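You operate a simulated robot arm through the tools that you are given. There is no shell and no other tool.

You are at the controls of a simulated robot arm. One attempt, no reset.

Task
Crank the strip in the rolls through at 3.0, then rack it.
Fine: stand it in the rack's back slot; open the rolls to 5.0 afterwards.

The check looks at the end state, three seconds after you hand in, the way a careful person would. Anything else that was tipped, shoved, dropped, spilled or broken makes it a failure.

Robot
A 6-joint arm with a two-finger parallel gripper, fixed in place. Base frame: the origin is at the foot of the arm, x ahead of it, y to its left, z up; the work surface is at about z = 0. Readings come in m, rad, newtons and seconds.
With the tool pointing down near the work surface it reaches from about 0.16 to 0.42 m from the base axis. Its first joint turns from -1.152 to 1.152 rad. Payload 1.57 kg.
Tool frame: the origin (TCP) lies between the finger pads and is the grasp point; the fingertips stand 0.03 m ahead of it; z points along the fingers, y is the line along which they close. The gripper opens to 0.08 m. The fingers are 0.017 m wide and 0.012 m thick; the gripper's body (0.04 by 0.082 m) begins 0.08 m behind the TCP.
Orientation is that of the tool frame in the base frame, as a unit quaternion [w, x, y, z]. With the fingers straight down and closing along the base's y, the tool's x points along the base's -x, its y along +y and its z along -z.

Tools
- The arm moves only by the tool step_arm. Its argument "steps" is a list of rows, each an object of numbers (a shift or turn left out is 0, a gripper value left out holds the last): "tx", "ty", "tz": the shift along the tool's x, y, z in units of 100 mm (1.0 is 100 mm); "rx", "ry", "rz": the turn, a rotation vector about the tool's x, y, z in units of 180 degrees (1.0 is 180 degrees); "grip": the gripper command, from -1 (shut) to 1 (fully open), values between in proportion. In form: [{"tx": .., "ty": .., "tz": .., "rx": .., "ry": .., "rz": .., "grip": ..}, ...]. A call has 1 to 20 rows; each row is the pose to reach, as a shift and turn from the pose commanded when the call began, along the tool's axes at that moment. A call with a number of a shift or a turn outside -1 to 1 is refused whole. Each row takes 0.2 s and may step no farther than 0.05 m and 0.15 rad from the row before; otherwise, or with a gripper value out of range, the whole call is refused. A pose out of reach is approached as far as the arm can. The call stops where the force on the tool passes 40 N (or 10 N more than at its start, if that is more) or the arm is blocked; 0.2 s more then pass. The fingers move at their own pace (about 0.153 m/s each) and stop on an object; they squeeze with about 39 N. The grip force told is the motor's: it shows also when the fingers shut on nothing. Time passes only in rows, and 0.2 s behind the last, so rows that repeat a pose let the fingers close. The reply holds the time, the measured pose of the TCP, the force on the tool along the base axes, the opening and the grip force, in the units named above and with some noise, with the torque about the TCP (base axes, N m) and any sound that the robot's microphone picked up, and new pictures: "pictures" is both (left out), scene, wrist or none.
- Cameras (640 x 400 px; columns grow to the right, rows downward): "scene" is fixed at [0.0586, -0.3383, 0.3987]; the picture's right is [0.72, -0.69, 0.00], its down [-0.46, -0.48, -0.74] and it looks along [0.51, 0.54, -0.67] (base axes); focal length 214 px, centre (320, 200). "wrist" rides on the gripper at [0.072, -0.007, -0.122] in the tool frame; the picture's right is [0.09, 1.00, 0.00], its down [-0.84, 0.08, -0.54] and it looks along [-0.54, 0.05, 0.84] (tool axes); focal length 238 px, centre (320, 200). There is no depth. A picture from a camera that has moved, and an enlarged one, comes with that camera's place and axes in the base frame and with its lens. The place of the scene camera against the robot may be out by one fixed shift of up to 0.018 m in any direction.
- inspect(camera, box): a new picture of the part [left, top, right, bottom] of that camera's present view, enlarged. It takes no simulated time.
- job_done(): hands the job in; it is judged then, once.

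Places have to be worked out from the pictures, the camera data and where the tool is seen. Open the gripper and draw the arm clear of the work before you hand the job in, unless the task says otherwise.

The tools are called after "Call:" as name(argument=value, ...) on one line, values as JSON. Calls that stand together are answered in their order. step_arm: Moves the arm, as the interface text tells. Its arguments: {"type":"object","properties":{"steps":{"type":"array","items":{"type":"object","properties":{"tx":{"type":"number"},"ty":{"type":"number"},"tz":{"type":"number"},"rx":{"type":"number"},"ry":{"type":"number"},"rz":{"type":"number"},"grip":{"type":"number"}}}},"pictures":{"type":"string","enum":["both","scene","wrist","none"]}},"required":["steps"]} The other tools are called the same way: inspect (camera, box) takes an enlarged picture of a part of a camera's view; job_done () hands the job in.

At the start:

```text
clock: 0.0
tool_pos: [0.2225, 0.0529, 0.2797]
ee_rot: [0.0, 0.0, 1.0, 0.0]
force: [0.5, 0.0, -0.6]
moment: [0.0, 0.01, 0.0]
grip_width: 0.08
gripper_force: 0.1
```

scene: 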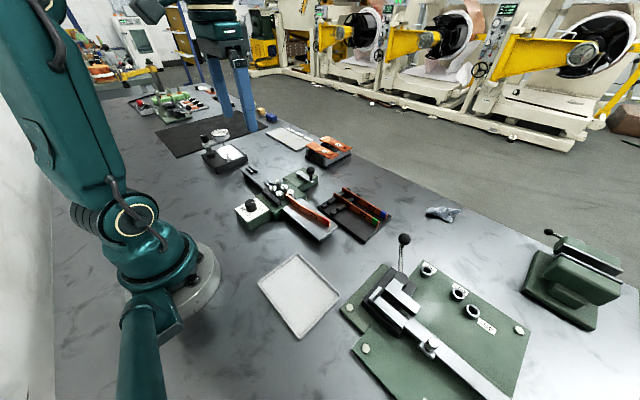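
wrist: 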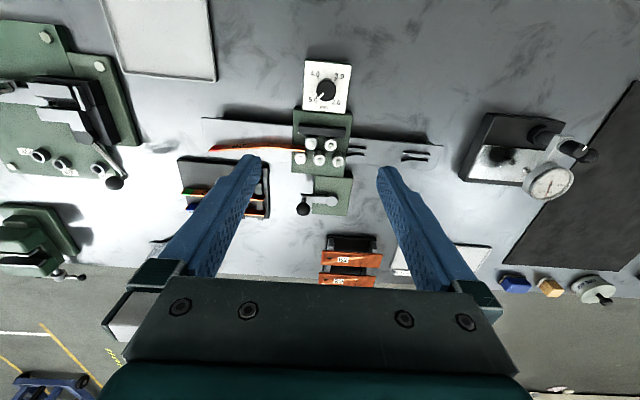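

I'll start by looking closely at the rolls, the dial and the rack before moving anything.

Call:
inspect(camera="wrist", box=[200, 50, 450, 220])

Call:
inspect(camera="scene", box=[220, 150, 400, 262])

Call:
inspect(camera="wrist", box=[280, 50, 380, 115])

Call:
inspect(camera="wrist", box=[150, 130, 310, 230])

```text
2.35 times, centred on (325, 135) of wrist
camera zoom: at [0.1512, 0.0472, 0.4016], right [-0.09, 1.0, 0.0], down [0.84, 0.08, 0.54], along [0.54, 0.05, -0.84], focal length 561 px, centre (308, 353)
```

zoom: 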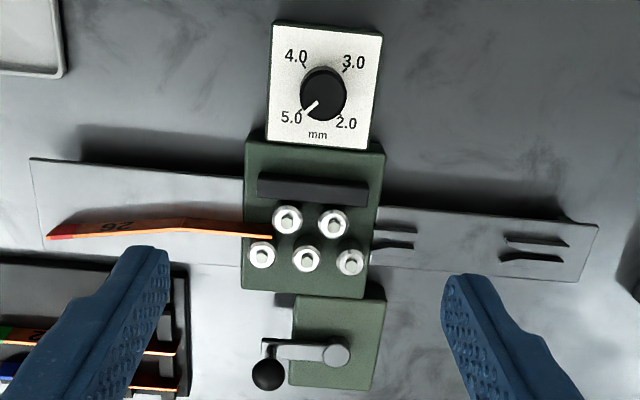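

```text
3.56 times, centred on (310, 206) of scene
camera zoom: at [0.0586, -0.3383, 0.3987], right [0.72, -0.69, 0.0], down [-0.46, -0.48, -0.74], along [0.51, 0.54, -0.67], focal length 763 px, centre (356, 179)
```

zoom: 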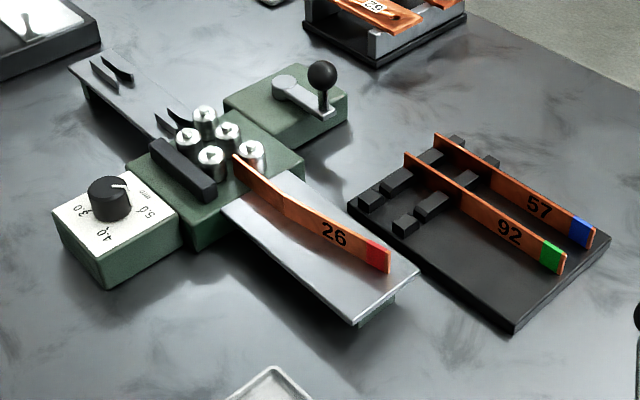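

```text
6.15 times, centred on (330, 82) of wrist
camera zoom: at [0.1512, 0.0472, 0.4016], right [-0.09, 1.0, 0.0], down [0.84, 0.08, 0.54], along [0.54, 0.05, -0.84], focal length 1467 px, centre (258, 923)
```

zoom: 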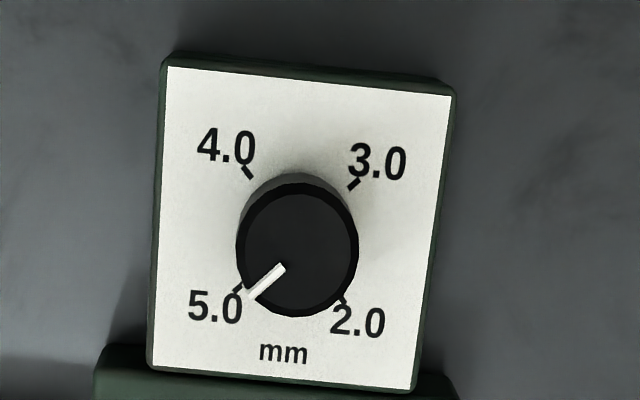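

```text
4.00 times, centred on (230, 180) of wrist
camera zoom: at [0.1512, 0.0472, 0.4016], right [-0.09, 1.0, 0.0], down [0.84, 0.08, 0.54], along [0.54, 0.05, -0.84], focal length 953 px, centre (680, 280)
```

zoom: 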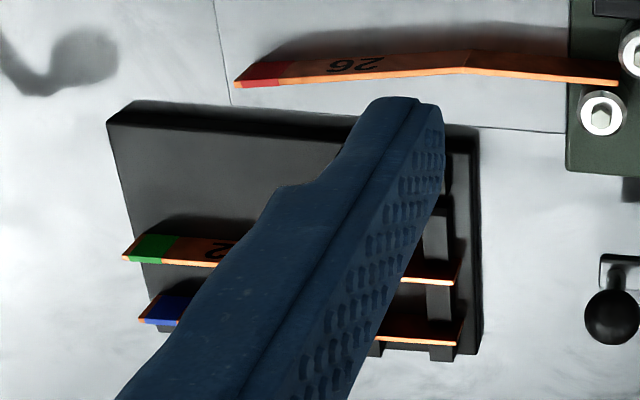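

The dial reads 5.0 and strip 26 is in the rolls. I'm zooming in on the rack and its slots, and on the remaining items around it.

Call:
inspect(camera="scene", box=[312, 180, 400, 245])

Call:
inspect(camera="scene", box=[230, 160, 330, 230])

Call:
inspect(camera="scene", box=[180, 100, 360, 180])

Call:
inspect(camera="wrist", box=[280, 130, 450, 290])

```text
6.15 times, centred on (356, 212) of scene
camera zoom: at [0.0586, -0.3383, 0.3987], right [0.72, -0.69, 0.0], down [-0.46, -0.48, -0.74], along [0.51, 0.54, -0.67], focal length 1320 px, centre (98, 123)
```

zoom: 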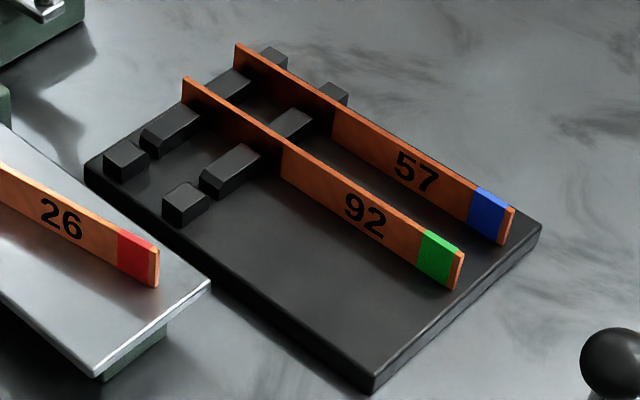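

```text
5.71 times, centred on (280, 195) of scene
camera zoom: at [0.0586, -0.3383, 0.3987], right [0.72, -0.69, 0.0], down [-0.46, -0.48, -0.74], along [0.51, 0.54, -0.67], focal length 1226 px, centre (549, 229)
```

zoom: 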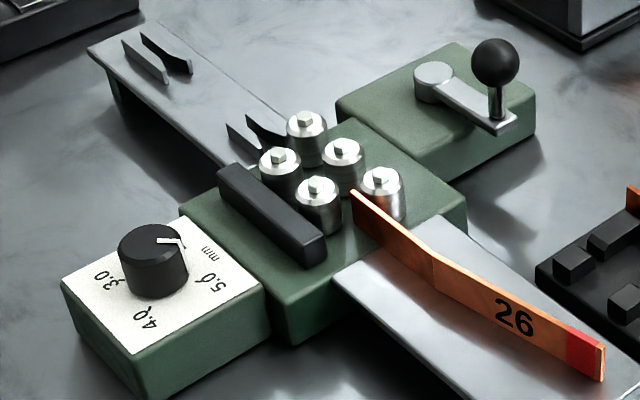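

```text
3.56 times, centred on (270, 140) of scene
camera zoom: at [0.0586, -0.3383, 0.3987], right [0.72, -0.69, 0.0], down [-0.46, -0.48, -0.74], along [0.51, 0.54, -0.67], focal length 763 px, centre (498, 413)
```

zoom: 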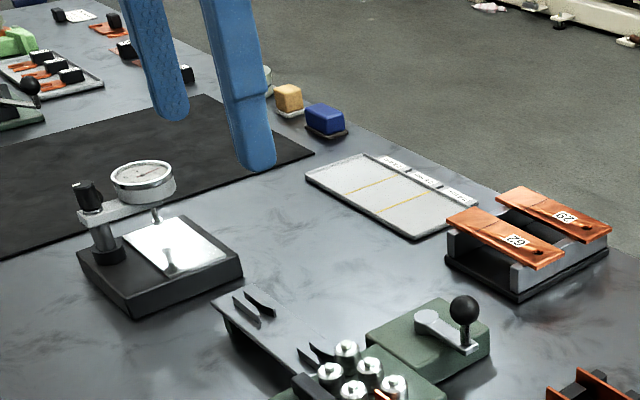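

```text
2.50 times, centred on (365, 210) of wrist
camera zoom: at [0.1512, 0.0472, 0.4016], right [-0.09, 1.0, 0.0], down [0.84, 0.08, 0.54], along [0.54, 0.05, -0.84], focal length 596 px, centre (208, 175)
```

zoom: 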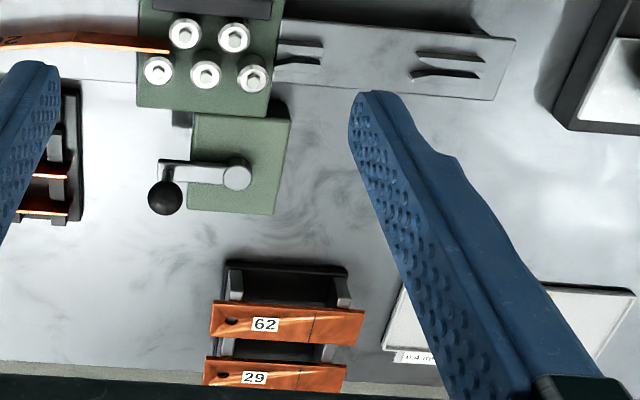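

The rack seems to have three slots with two occupied, and I need a better look at which one counts as "back". I'm moving the wrist camera over toward the rack, staying high.

Call:
step_arm(steps=[{"ty": -0.4}, {"ty": -0.8, "tx": -0.1}, {"ty": -1.0, "tx": -0.3}], pictures="none")

Call:
step_arm(steps=[{"ty": -0.4}, {"ty": -0.65}, {"ty": -0.65}])

Call:
inspect(camera="wrist", box=[220, 80, 420, 205])

```text
clock: 0.8
tool_pos: [0.2523, -0.0455, 0.2787]
ee_rot: [0.0, 0.0, 1.0, 0.0]
force: [-0.6, 0.3, 0.1]
moment: [0.03, -0.04, 0.01]
grip_width: 0.0801
gripper_force: 0.0
```

```text
clock: 1.6
tool_pos: [0.253, -0.1125, 0.2803]
ee_rot: [0.0, 0.0, 1.0, 0.0]
force: [0.4, 0.4, -0.1]
moment: [-0.02, -0.01, -0.02]
grip_width: 0.0803
gripper_force: 0.1
camera wrist: at [0.1811, -0.1183, 0.4021], right [-0.09, 1.0, 0.0], down [0.84, 0.08, 0.54], along [0.54, 0.05, -0.84], focal length 238 px, centre (320, 200)
```

scene: 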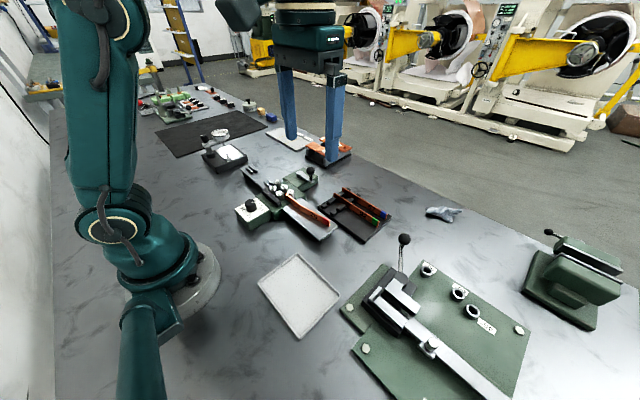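
wrist: 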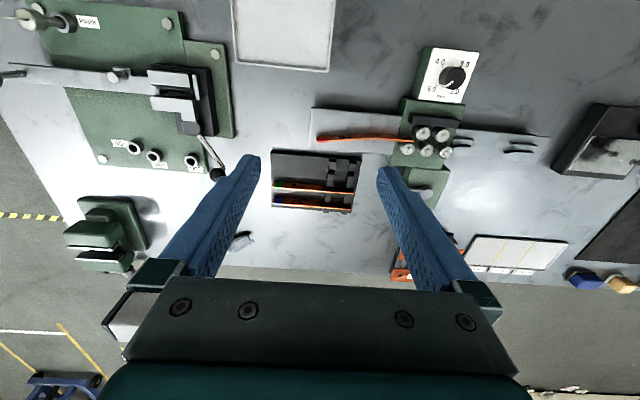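

```text
3.20 times, centred on (320, 142) of wrist
camera zoom: at [0.1811, -0.1183, 0.4021], right [-0.09, 1.0, 0.0], down [0.84, 0.08, 0.54], along [0.54, 0.05, -0.84], focal length 763 px, centre (320, 384)
```

zoom: 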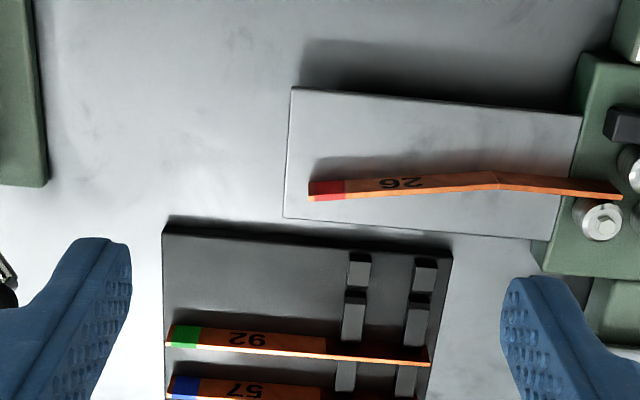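

The rack is in view between the fingers. I'm enlarging it to count the slots.

Call:
inspect(camera="wrist", box=[262, 140, 372, 215])

Call:
inspect(camera="wrist", box=[300, 90, 480, 200])

Call:
inspect(camera="scene", box=[335, 180, 375, 220])

```text
5.33 times, centred on (317, 178) of wrist
camera zoom: at [0.1811, -0.1183, 0.4021], right [-0.09, 1.0, 0.0], down [0.84, 0.08, 0.54], along [0.54, 0.05, -0.84], focal length 1271 px, centre (336, 320)
```

zoom: 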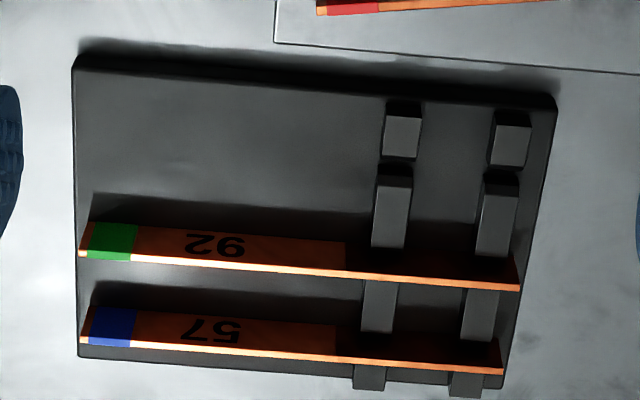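

```text
3.56 times, centred on (390, 145) of wrist
camera zoom: at [0.1811, -0.1183, 0.4021], right [-0.09, 1.0, 0.0], down [0.84, 0.08, 0.54], along [0.54, 0.05, -0.84], focal length 848 px, centre (71, 396)
```

zoom: 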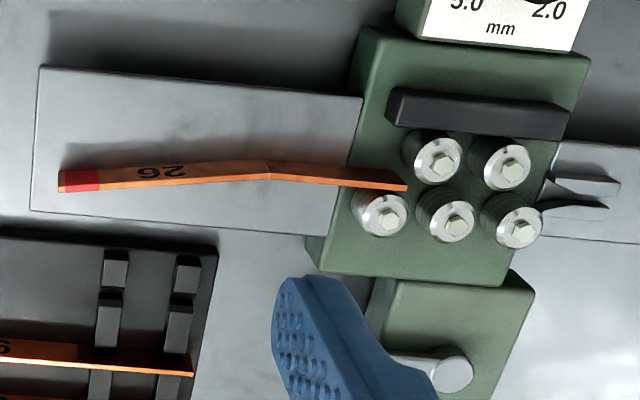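

```text
10.00 times, centred on (355, 200) of scene
camera zoom: at [0.0586, -0.3383, 0.3987], right [0.72, -0.69, 0.0], down [-0.46, -0.48, -0.74], along [0.51, 0.54, -0.67], focal length 2145 px, centre (-30, 200)
```

zoom: 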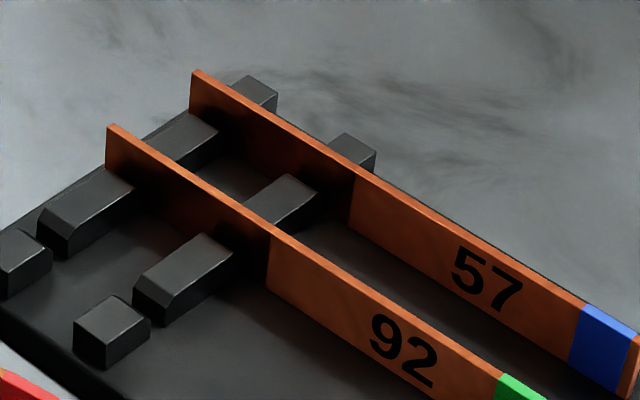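

Three slots run along y, and only the one nearest the arm is free. The dial lettering reads upright from the far (crank) side, so the free slot is the back one. Triangulating the knob from two wrist views puts its top at about (0.200, 0.060, 0.050). I'm moving above it, part-open, with the wrist pre-turned -90° so I can make the 180° clockwise turn in one grasp.

Call:
step_arm(steps=[{"ty": 0.35, "tx": 0.1, "grip": 0.3}, {"ty": 0.7, "tx": 0.3}, {"ty": 1.0, "tx": 0.53}], pictures="none")

Call:
step_arm(steps=[{"ty": 0.35, "tz": 0.2, "rz": -0.04}, {"ty": 0.7, "tz": 0.5, "rz": -0.08}, {"ty": 0.728, "tz": 0.8, "rz": -0.125}, {"ty": 0.728, "tz": 1.0, "rz": -0.17}, {"ty": 0.728, "tz": 1.0, "rz": -0.21}, {"ty": 0.728, "tz": 1.0, "rz": -0.25}, {"ty": 0.728, "tz": 1.0, "rz": -0.295}, {"ty": 0.728, "tz": 1.0, "rz": -0.34}, {"ty": 0.728, "tz": 1.0, "rz": -0.385}, {"ty": 0.728, "tz": 1.0, "rz": -0.43}, {"ty": 0.728, "tz": 1.0, "rz": -0.47}, {"ty": 0.728, "tz": 1.0, "rz": -0.5}, {"ty": 0.728, "tz": 1.0, "rz": -0.5}])

```text
clock: 2.4
tool_pos: [0.1985, -0.0111, 0.2789]
ee_rot: [0.0, 0.0, 1.0, 0.001]
force: [-0.3, 0.5, 0.2]
moment: [0.02, -0.01, -0.03]
grip_width: 0.0518
gripper_force: 0.0
```

```text
clock: 5.2
tool_pos: [0.1998, 0.0613, 0.1796]
ee_rot: [-0.001, 0.708, -0.707, -0.001]
force: [0.5, -0.5, 0.6]
moment: [-0.02, -0.01, -0.02]
grip_width: 0.0519
gripper_force: 0.1
camera wrist: at [0.2069, -0.0102, 0.3015], right [-1.0, -0.09, 0.0], down [-0.08, 0.84, 0.54], along [-0.05, 0.54, -0.84], focal length 238 px, centre (320, 200)
```

scene: 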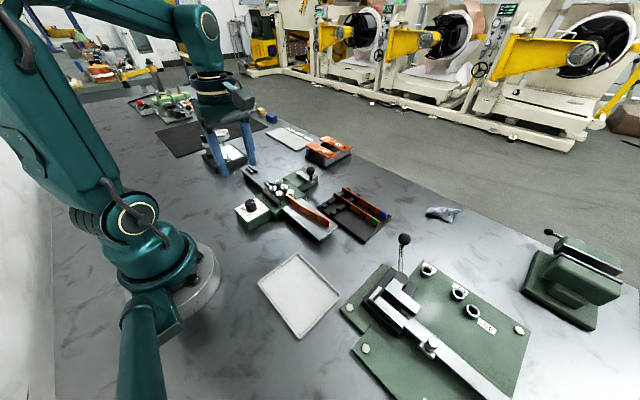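
wrist: 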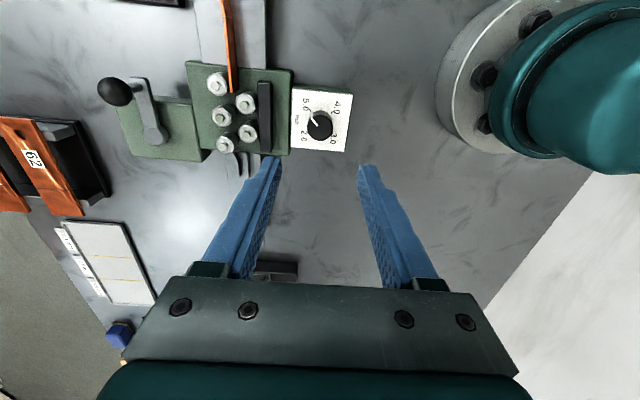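

The knob now sits just ahead of the fingertips. I'm enlarging the view to refine its centre before descending.

Call:
inspect(camera="wrist", box=[270, 75, 370, 165])

Call:
inspect(camera="wrist", box=[90, 30, 310, 200])

Call:
inspect(camera="scene", box=[200, 120, 320, 240])

```text
4.44 times, centred on (320, 120) of wrist
camera zoom: at [0.2069, -0.0102, 0.3015], right [-1.0, -0.09, 0.0], down [-0.08, 0.84, 0.54], along [-0.05, 0.54, -0.84], focal length 1059 px, centre (320, 556)
```

zoom: 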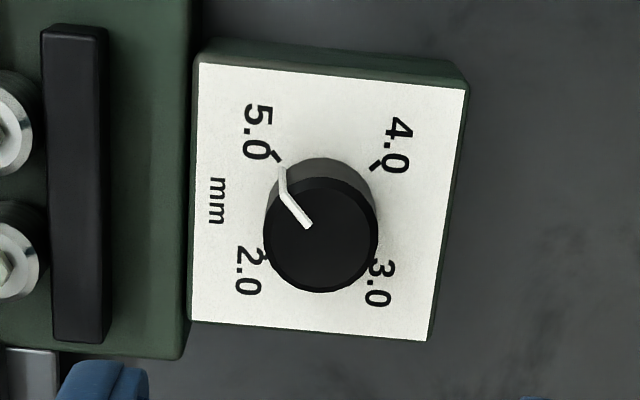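

```text
2.35 times, centred on (200, 115) of wrist
camera zoom: at [0.2069, -0.0102, 0.3015], right [-1.0, -0.09, 0.0], down [-0.08, 0.84, 0.54], along [-0.05, 0.54, -0.84], focal length 561 px, centre (602, 400)
```

zoom: 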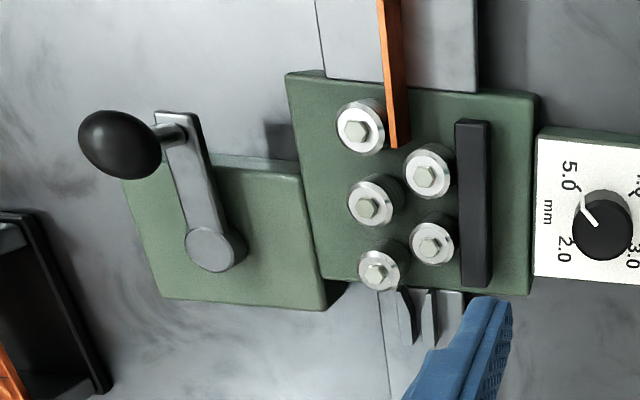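

```text
3.33 times, centred on (260, 180) of scene
camera zoom: at [0.0586, -0.3383, 0.3987], right [0.72, -0.69, 0.0], down [-0.46, -0.48, -0.74], along [0.51, 0.54, -0.67], focal length 715 px, centre (520, 267)
```

zoom: 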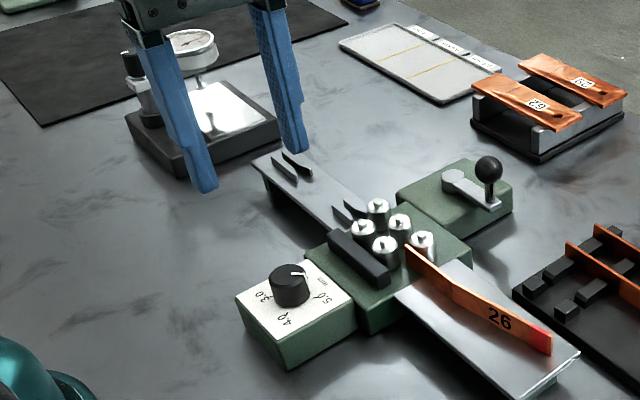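

The third view agrees: knob centre (0.200, 0.061), top at z≈0.050, plate at z≈0.033. I'm descending until the fingertips are about 4 mm above the plate, then closing.

Call:
step_arm(steps=[{"tz": 0.4, "grip": 0.12}, {"tz": 0.75}, {"tz": 1.0}, {"tz": 1.12}, {"tz": 1.12}])

Call:
inspect(camera="wrist", box=[220, 80, 420, 220])

```text
refused: 1.12 is not a number from -1 to 1
```

```text
2.86 times, centred on (320, 150) of wrist
camera zoom: at [0.2069, -0.0102, 0.3015], right [-1.0, -0.09, 0.0], down [-0.08, 0.84, 0.54], along [-0.05, 0.54, -0.84], focal length 681 px, centre (320, 343)
```

zoom: 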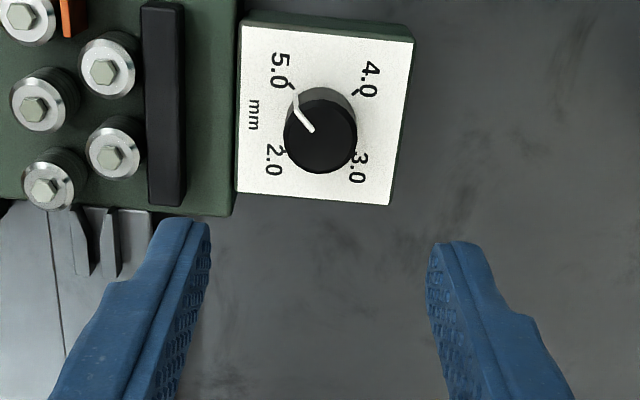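

That call exceeded the shift limit and was refused. I'm splitting the descent into two parts.

Call:
step_arm(steps=[{"tz": 0.4, "grip": 0.12}, {"tz": 0.75}, {"tz": 0.95}, {"tz": 0.95}])

Call:
inspect(camera="wrist", box=[220, 80, 420, 220])

```text
clock: 6.2
tool_pos: [0.2, 0.0603, 0.0844]
ee_rot: [0.0, 0.707, -0.707, 0.0]
force: [0.3, 0.1, -0.1]
moment: [-0.05, 0.03, 0.0]
grip_width: 0.045
gripper_force: 0.0
camera wrist: at [0.207, -0.0109, 0.2061], right [-1.0, -0.09, 0.0], down [-0.08, 0.84, 0.54], along [-0.05, 0.54, -0.84], focal length 238 px, centre (320, 200)
```

scene: 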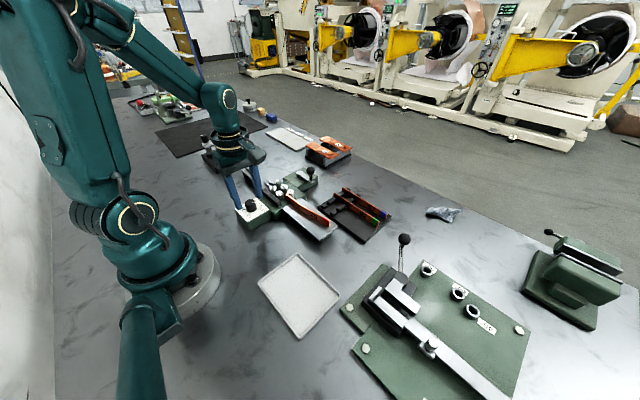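
wrist: 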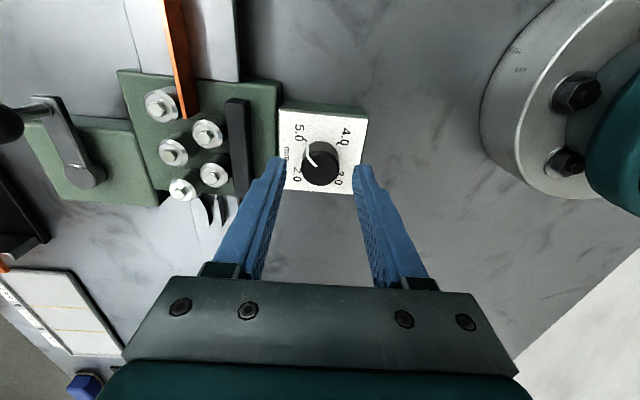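

```text
2.86 times, centred on (320, 150) of wrist
camera zoom: at [0.207, -0.0109, 0.2061], right [-1.0, -0.09, 0.0], down [-0.08, 0.84, 0.54], along [-0.05, 0.54, -0.84], focal length 681 px, centre (320, 343)
```

zoom: 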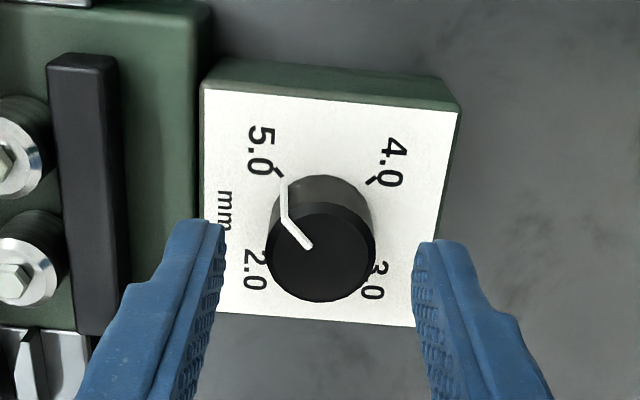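

The knob is centred between the fingertips to within 1 mm. I'm lowering 17 mm and closing on it.

Call:
step_arm(steps=[{"tz": 0.1, "tx": -0.01}, {"tz": 0.17, "tx": -0.01}, {"tz": 0.17, "tx": -0.01, "grip": -0.5}, {"tz": 0.17, "tx": -0.01, "grip": -1}, {"tz": 0.17, "tx": -0.01, "grip": -1}])

Call:
inspect(camera="wrist", box=[240, 100, 400, 220])

```text
clock: 7.4
tool_pos: [0.2005, 0.0617, 0.0662]
ee_rot: [-0.001, 0.707, -0.707, 0.0]
force: [-5.3, -1.0, 10.0]
moment: [-0.07, -0.22, -0.01]
grip_width: 0.0265
gripper_force: 37.8
camera wrist: at [0.2069, -0.0097, 0.1896], right [-1.0, -0.09, 0.0], down [-0.08, 0.84, 0.54], along [-0.05, 0.54, -0.84], focal length 238 px, centre (320, 200)
```

scene: 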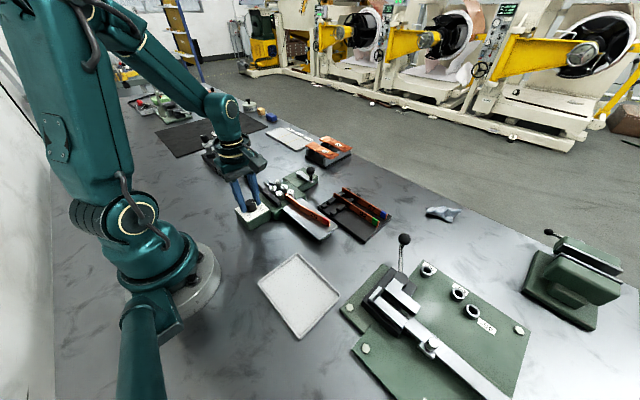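
wrist: 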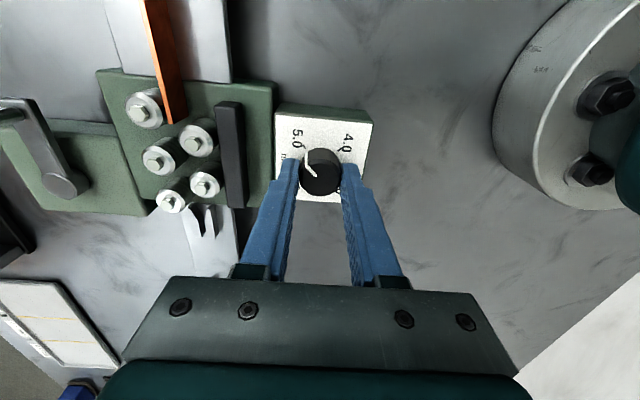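

```text
3.33 times, centred on (320, 160) of wrist
camera zoom: at [0.2069, -0.0097, 0.1896], right [-1.0, -0.09, 0.0], down [-0.08, 0.84, 0.54], along [-0.05, 0.54, -0.84], focal length 794 px, centre (320, 333)
```

zoom: 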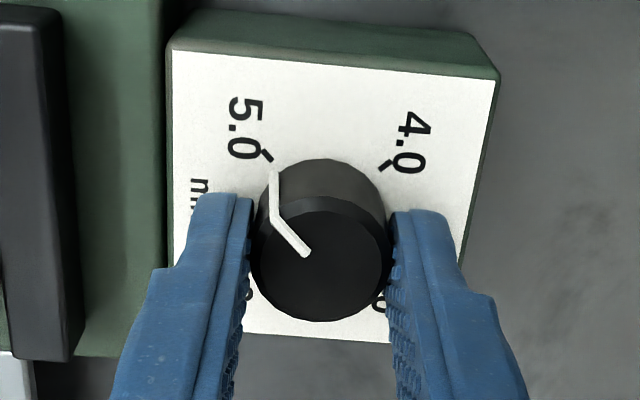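

The knob is held at 26.5 mm. I'm turning it clockwise as seen from above (+rz for the tool) by 90° and listening for clicks.

Call:
step_arm(steps=[{"tz": -0.01, "rz": 0.04}, {"tz": -0.01, "rz": 0.08}, {"tz": -0.01, "rz": 0.12}, {"tz": -0.01, "rz": 0.16}, {"tz": -0.01, "rz": 0.2}, {"tz": -0.01, "rz": 0.24}, {"tz": -0.01, "rz": 0.28}, {"tz": -0.01, "rz": 0.32}, {"tz": -0.01, "rz": 0.36}, {"tz": -0.01, "rz": 0.4}, {"tz": -0.01, "rz": 0.44}, {"tz": -0.01, "rz": 0.48}, {"tz": -0.01, "rz": 0.5}])

Call:
inspect(camera="wrist", box=[240, 100, 400, 220])

```text
clock: 8.4
tool_pos: [0.2006, 0.0613, 0.0697]
ee_rot: [0.002, -0.517, 0.856, -0.001]
force: [2.3, 0.1, -1.8]
moment: [-0.01, 0.41, -0.01]
grip_width: 0.0265
gripper_force: 37.4
stopped in row 5: the force on the tool passed its limit at 41 N (the readings are from after the stop); the commanded pose is now the measured one
camera wrist: at [0.1733, -0.0045, 0.1908], right [-0.92, 0.38, 0.0], down [0.32, 0.78, 0.54], along [0.21, 0.5, -0.84], focal length 238 px, centre (320, 200)
```

scene: 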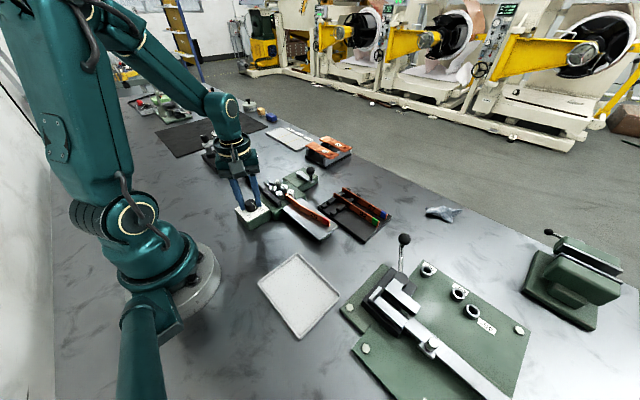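
wrist: 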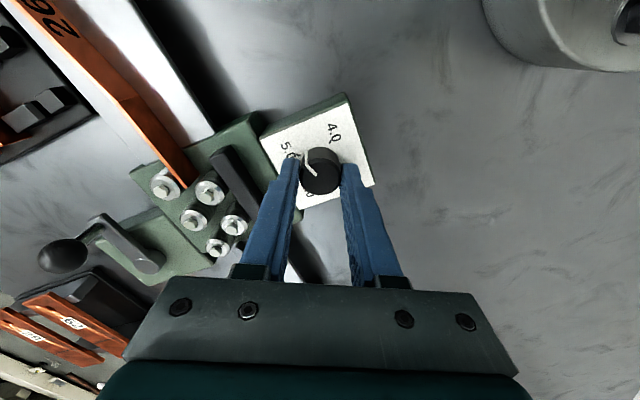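

```text
3.33 times, centred on (320, 160) of wrist
camera zoom: at [0.1733, -0.0045, 0.1908], right [-0.92, 0.38, 0.0], down [0.32, 0.78, 0.54], along [0.21, 0.5, -0.84], focal length 794 px, centre (320, 333)
```

zoom: 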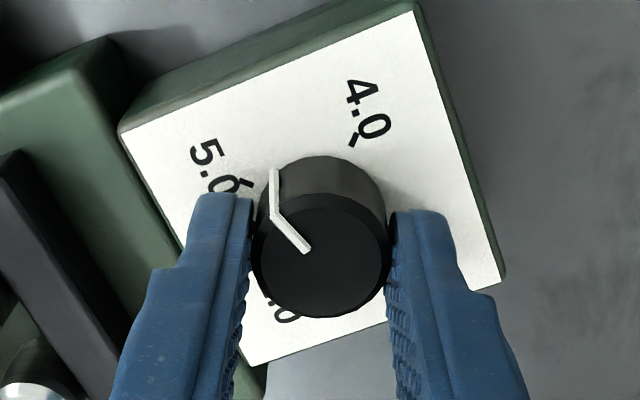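

The knob turns with the gripper; it's now about 30° off 5.0. The stop came from side force, and the reset has relaxed that. I'm continuing more slowly.

Call:
step_arm(steps=[{"rz": 0.02}, {"rz": 0.04}, {"rz": 0.06}, {"rz": 0.08}, {"rz": 0.1}, {"rz": 0.12}, {"rz": 0.14}, {"rz": 0.16}, {"rz": 0.18}, {"rz": 0.2}], pictures="wrist")

Call:
inspect(camera="wrist", box=[240, 100, 400, 220])

Call:
inspect(camera="scene", box=[220, 150, 400, 262])

```text
clock: 10.3
tool_pos: [0.2008, 0.0608, 0.0691]
ee_rot: [0.002, -0.287, 0.958, -0.001]
force: [3.6, -2.9, -2.4]
moment: [0.12, 0.45, 0.01]
grip_width: 0.0266
gripper_force: 37.5
stopped in row 9: the force on the tool passed its limit at 41 N (the readings are from after the stop); the commanded pose is now the measured one
camera wrist: at [0.145, 0.0167, 0.1907], right [-0.62, 0.78, -0.01], down [0.65, 0.53, 0.54], along [0.43, 0.34, -0.84], focal length 238 px, centre (320, 200)
```

wrist: 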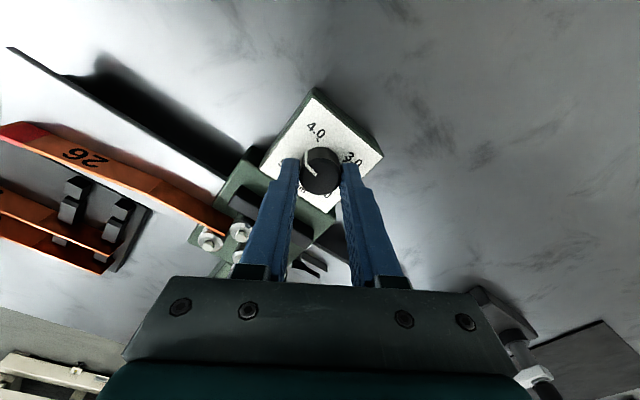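

```text
3.33 times, centred on (320, 160) of wrist
camera zoom: at [0.145, 0.0167, 0.1907], right [-0.62, 0.78, -0.01], down [0.65, 0.53, 0.54], along [0.43, 0.34, -0.84], focal length 794 px, centre (320, 333)
```

zoom: 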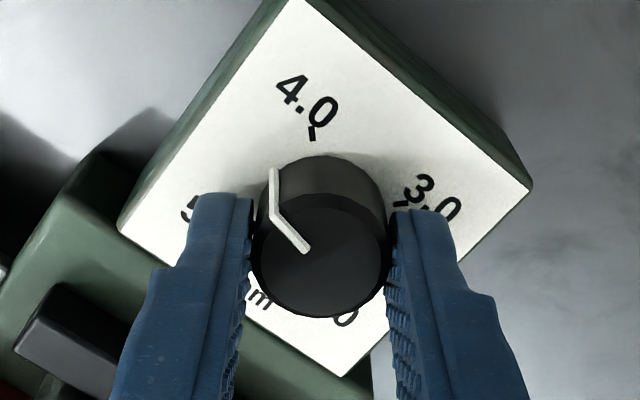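

```text
3.56 times, centred on (310, 206) of scene
camera zoom: at [0.0586, -0.3383, 0.3987], right [0.72, -0.69, 0.0], down [-0.46, -0.48, -0.74], along [0.51, 0.54, -0.67], focal length 763 px, centre (356, 179)
```

zoom: 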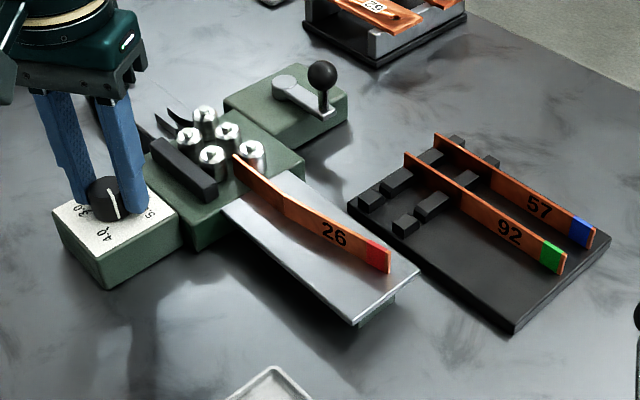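

The machine hasn't moved and the knob has turned about 57°. Small misalignments between my rotation axis and the knob axis build up force, so I'm continuing in short sections, which re-zeroes it.

Call:
step_arm(steps=[{"rz": 0.025}, {"rz": 0.05}, {"rz": 0.075}, {"rz": 0.1}, {"rz": 0.125}, {"rz": 0.15}], pictures="none")

Call:
step_arm(steps=[{"rz": 0.025}, {"rz": 0.05}, {"rz": 0.075}, {"rz": 0.1}, {"rz": 0.125}, {"rz": 0.15}], pictures="wrist")

Call:
inspect(camera="wrist", box=[240, 100, 400, 220])

```text
clock: 11.7
tool_pos: [0.2031, 0.0602, 0.0689]
ee_rot: [0.002, -0.056, 0.998, -0.004]
force: [15.5, -31.7, -12.4]
moment: [-0.14, -0.66, 0.06]
grip_width: 0.0267
gripper_force: 37.2
```

```text
clock: 13.1
tool_pos: [0.2003, 0.0595, 0.0694]
ee_rot: [0.0, 0.177, 0.984, -0.005]
force: [-0.8, -39.0, -2.0]
moment: [-0.39, -0.21, 0.05]
grip_width: 0.0266
gripper_force: 37.8
camera wrist: at [0.1308, 0.0804, 0.1908], right [0.26, 0.96, -0.01], down [0.81, -0.22, 0.54], along [0.52, -0.15, -0.84], focal length 238 px, centre (320, 200)
```

wrist: 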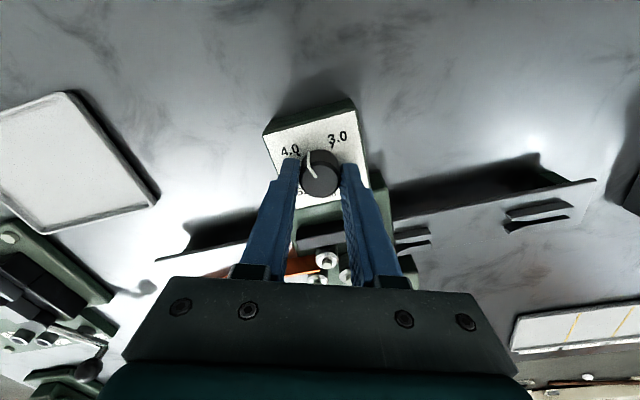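

```text
3.33 times, centred on (320, 160) of wrist
camera zoom: at [0.1308, 0.0804, 0.1908], right [0.26, 0.96, -0.01], down [0.81, -0.22, 0.54], along [0.52, -0.15, -0.84], focal length 794 px, centre (320, 333)
```

zoom: 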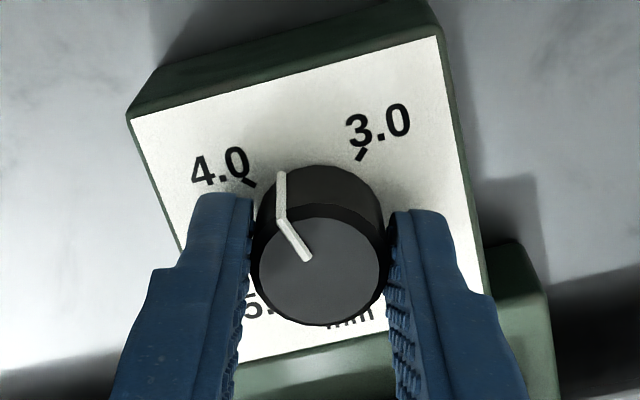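

The side load is building up as I turn (−39 N in y). I'm releasing to relax, re-centring on the knob, and re-gripping before finishing the last ~70°.

Call:
step_arm(steps=[{"grip": -0.1}, {"grip": -0.05}, {"grip": -0.05}], pictures="wrist")

Call:
inspect(camera="wrist", box=[240, 100, 400, 220])

```text
clock: 13.9
tool_pos: [0.201, 0.062, 0.0692]
ee_rot: [0.002, 0.18, 0.984, 0.0]
force: [0.1, 0.0, -0.4]
moment: [0.02, 0.0, 0.01]
grip_width: 0.0381
gripper_force: 0.0
camera wrist: at [0.1314, 0.0812, 0.1909], right [0.26, 0.96, 0.0], down [0.81, -0.22, 0.55], along [0.53, -0.15, -0.84], focal length 238 px, centre (320, 200)
```

wrist: 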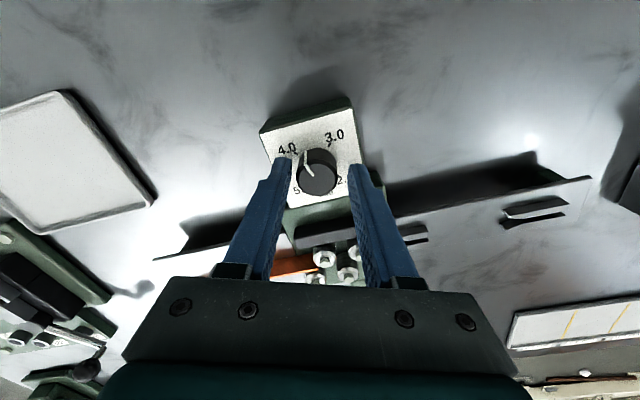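

```text
3.33 times, centred on (320, 160) of wrist
camera zoom: at [0.1314, 0.0812, 0.1909], right [0.26, 0.96, 0.0], down [0.81, -0.22, 0.55], along [0.53, -0.15, -0.84], focal length 794 px, centre (320, 333)
```

zoom: 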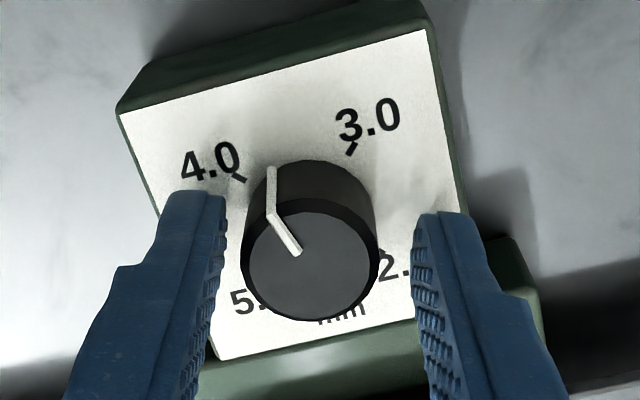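

Released, the knob sits about 2.5 mm to the −y side of my axis. Comparing views puts the pivot at about (0.2008, 0.0592). I'm shifting there, re-gripping, and turning 30°.

Call:
step_arm(steps=[{"ty": -0.027, "tx": -0.008}, {"ty": -0.027, "tx": -0.008}, {"ty": -0.027, "tx": -0.008, "grip": -1}, {"ty": -0.027, "tx": -0.008, "grip": -1}, {"ty": -0.027, "tx": -0.008, "grip": -1}], pictures="none")

Call:
step_arm(steps=[{"rz": 0.03}, {"rz": 0.06}, {"rz": 0.09}, {"rz": 0.12}, {"rz": 0.15}, {"rz": 0.18}], pictures="wrist")

Call:
inspect(camera="wrist", box=[240, 100, 400, 220])

```text
clock: 15.1
tool_pos: [0.202, 0.0581, 0.069]
ee_rot: [0.003, 0.18, 0.984, 0.001]
force: [0.3, 17.1, -11.6]
moment: [0.2, -0.19, 0.01]
grip_width: 0.0264
gripper_force: 37.3
```

```text
clock: 16.5
tool_pos: [0.2007, 0.0576, 0.0695]
ee_rot: [0.003, 0.448, 0.894, 0.0]
force: [-11.5, 25.8, 14.3]
moment: [0.33, 0.16, 0.04]
grip_width: 0.0267
gripper_force: 37.4
camera wrist: at [0.1525, 0.1125, 0.1908], right [0.74, 0.67, 0.0], down [0.56, -0.62, 0.55], along [0.37, -0.4, -0.84], focal length 238 px, centre (320, 200)
```

wrist: 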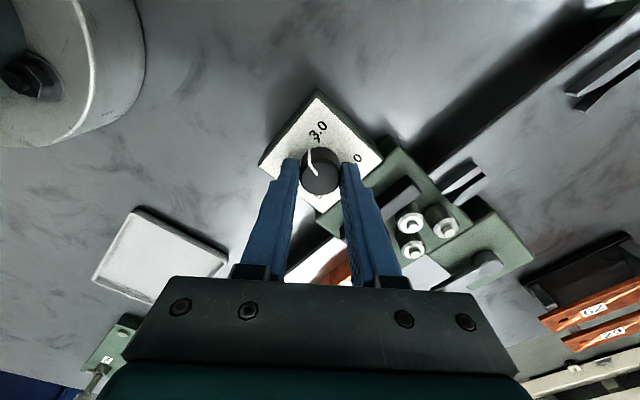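

```text
3.33 times, centred on (320, 160) of wrist
camera zoom: at [0.1525, 0.1125, 0.1908], right [0.74, 0.67, 0.0], down [0.56, -0.62, 0.55], along [0.37, -0.4, -0.84], focal length 794 px, centre (320, 333)
```

zoom: 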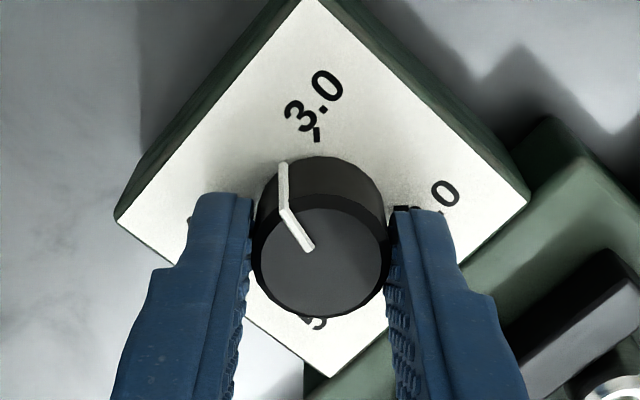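

The grip is good and the pointer is about 35° short of 3.0. I'm easing the lateral offset and turning the last bit.

Call:
step_arm(steps=[{"tx": 0.016, "ty": 0.003}, {"tx": 0.016, "ty": 0.003, "rz": 0.03}, {"tx": 0.016, "ty": 0.003, "rz": 0.06}, {"tx": 0.016, "ty": 0.003, "rz": 0.09}, {"tx": 0.016, "ty": 0.003, "rz": 0.12}, {"tx": 0.016, "ty": 0.003, "rz": 0.15}, {"tx": 0.016, "ty": 0.003, "rz": 0.18}, {"tx": 0.016, "ty": 0.003, "rz": 0.2}], pictures="wrist")

Call:
inspect(camera="wrist", box=[240, 100, 400, 220])

```text
clock: 18.3
tool_pos: [0.2011, 0.0605, 0.0685]
ee_rot: [0.003, 0.701, 0.713, -0.002]
force: [-0.5, -29.4, 12.2]
moment: [-0.85, 0.11, 0.08]
grip_width: 0.0267
gripper_force: 37.1
camera wrist: at [0.1921, 0.1318, 0.1902], right [0.99, 0.11, 0.0], down [0.09, -0.83, 0.55], along [0.06, -0.54, -0.84], focal length 238 px, centre (320, 200)
```

wrist: 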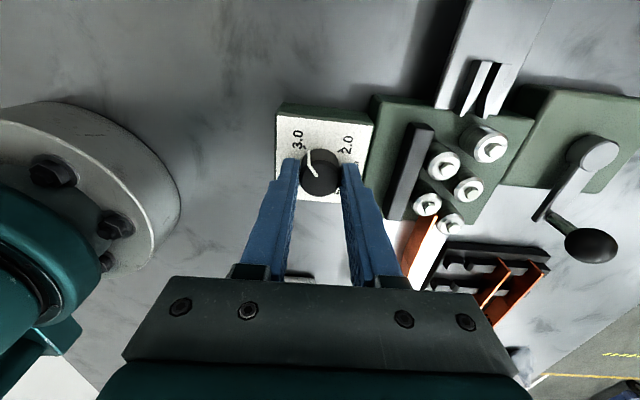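

```text
3.33 times, centred on (320, 160) of wrist
camera zoom: at [0.1921, 0.1318, 0.1902], right [0.99, 0.11, 0.0], down [0.09, -0.83, 0.55], along [0.06, -0.54, -0.84], focal length 794 px, centre (320, 333)
```

zoom: 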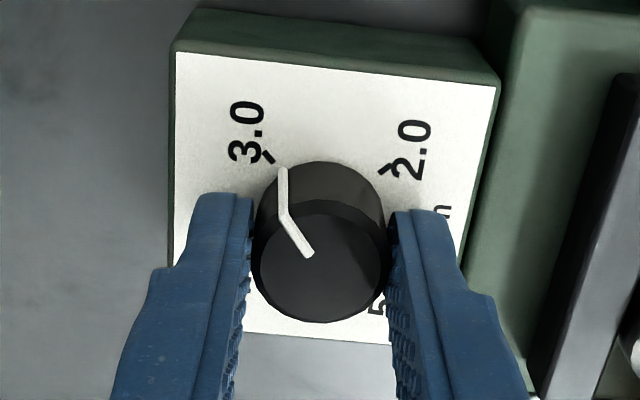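

The pointer is near 3.0, possibly a few degrees past it. I'm releasing and lifting for an unobstructed view.

Call:
step_arm(steps=[{"grip": -0.1}, {"grip": 0.1}, {"grip": 0.1, "tz": -0.2}, {"tz": -0.5}, {"tz": -0.8}], pictures="wrist")

Call:
inspect(camera="wrist", box=[270, 80, 370, 160])

Call:
inspect(camera="scene", box=[220, 180, 300, 240])

```text
clock: 19.5
tool_pos: [0.201, 0.0607, 0.15]
ee_rot: [0.003, 0.702, 0.713, 0.0]
force: [-0.3, -0.5, -0.7]
moment: [0.05, 0.01, -0.03]
grip_width: 0.0441
gripper_force: 0.1
camera wrist: at [0.1926, 0.1328, 0.2713], right [0.99, 0.11, 0.0], down [0.09, -0.83, 0.54], along [0.06, -0.54, -0.84], focal length 238 px, centre (320, 200)
```

wrist: 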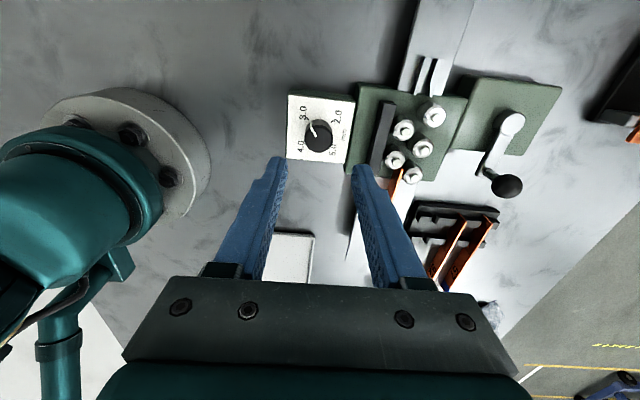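

```text
5.00 times, centred on (320, 120) of wrist
camera zoom: at [0.1926, 0.1328, 0.2713], right [0.99, 0.11, 0.0], down [0.09, -0.83, 0.54], along [0.06, -0.54, -0.84], focal length 1192 px, centre (320, 600)
```

zoom: 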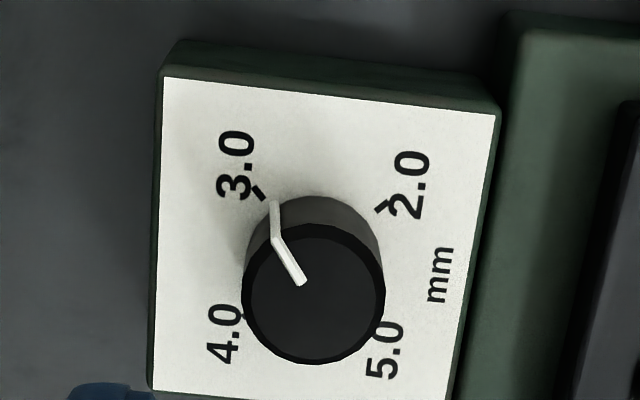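

```text
6.67 times, centred on (260, 210) of scene
camera zoom: at [0.0586, -0.3383, 0.3987], right [0.72, -0.69, 0.0], down [-0.46, -0.48, -0.74], along [0.51, 0.54, -0.67], focal length 1430 px, centre (720, 133)
```

zoom: 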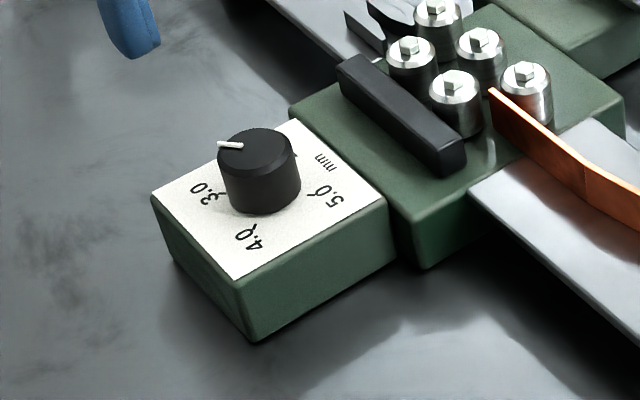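

The pointer is about 6° past 3.0, and I want it exact. I'm going back down, re-gripping on the pivot, and turning back by 6°.

Call:
step_arm(steps=[{"tz": 0.4, "ty": -0.008}, {"tz": 0.7, "ty": -0.008}, {"tz": 0.8, "ty": -0.008}, {"tz": 0.8, "ty": -0.008, "grip": -0.3}, {"tz": 0.8, "ty": -0.008, "grip": -1}, {"tz": 0.8, "ty": -0.008, "grip": -1}], pictures="wrist")

Call:
inspect(camera="wrist", box=[240, 100, 400, 220])

Call:
step_arm(steps=[{"rz": -0.01}, {"rz": -0.02}, {"rz": -0.033}, {"rz": -0.033}], pictures="wrist")

Call:
inspect(camera="wrist", box=[240, 100, 400, 220])

```text
clock: 20.9
tool_pos: [0.2006, 0.0608, 0.0693]
ee_rot: [0.002, 0.702, 0.712, -0.001]
force: [-3.4, 0.6, -7.6]
moment: [0.55, 0.19, -0.01]
grip_width: 0.0267
gripper_force: 37.0
camera wrist: at [0.192, 0.1324, 0.1905], right [0.99, 0.11, 0.0], down [0.09, -0.83, 0.55], along [0.06, -0.54, -0.84], focal length 238 px, centre (320, 200)
```

wrist: 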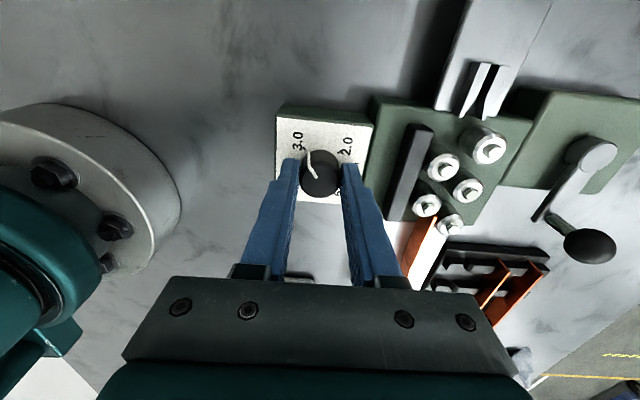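

```text
3.33 times, centred on (320, 160) of wrist
camera zoom: at [0.192, 0.1324, 0.1905], right [0.99, 0.11, 0.0], down [0.09, -0.83, 0.55], along [0.06, -0.54, -0.84], focal length 794 px, centre (320, 333)
```

zoom: 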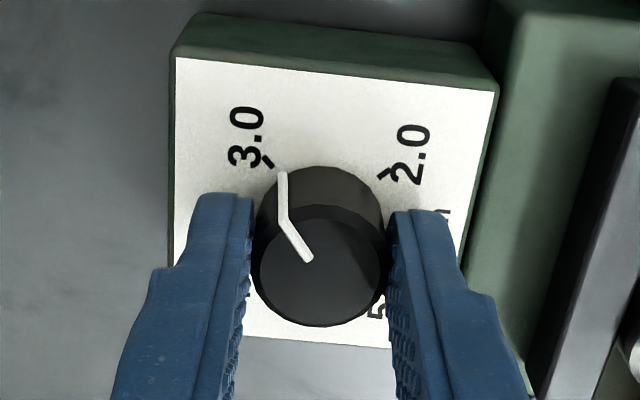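

```text
clock: 21.9
tool_pos: [0.1999, 0.0601, 0.0691]
ee_rot: [0.002, 0.663, 0.749, 0.0]
force: [-2.9, 6.8, -21.2]
moment: [0.38, 0.35, 0.07]
grip_width: 0.0267
gripper_force: 37.4
camera wrist: at [0.1843, 0.1311, 0.1906], right [0.98, 0.21, 0.0], down [0.18, -0.82, 0.54], along [0.12, -0.53, -0.84], focal length 238 px, centre (320, 200)
```

wrist: 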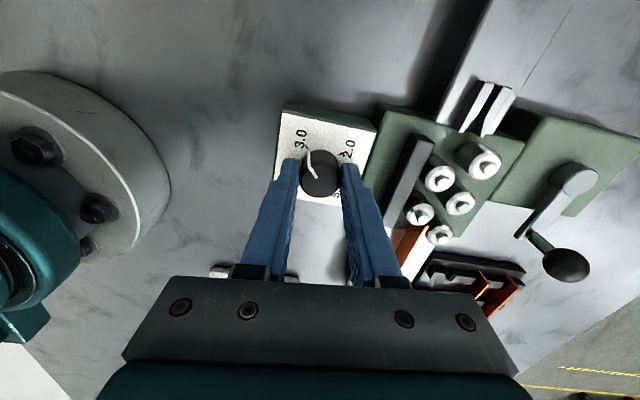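

```text
3.33 times, centred on (320, 160) of wrist
camera zoom: at [0.1843, 0.1311, 0.1906], right [0.98, 0.21, 0.0], down [0.18, -0.82, 0.54], along [0.12, -0.53, -0.84], focal length 794 px, centre (320, 333)
```

zoom: 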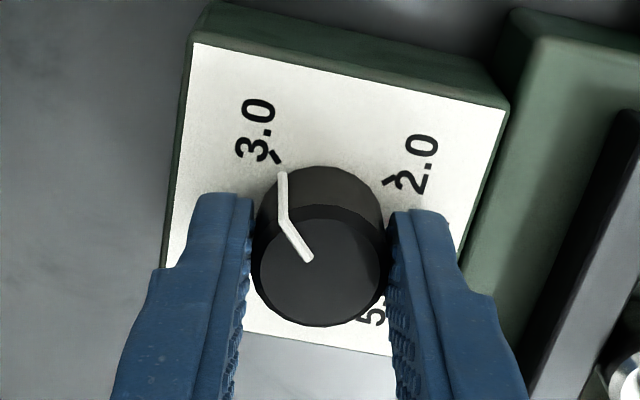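

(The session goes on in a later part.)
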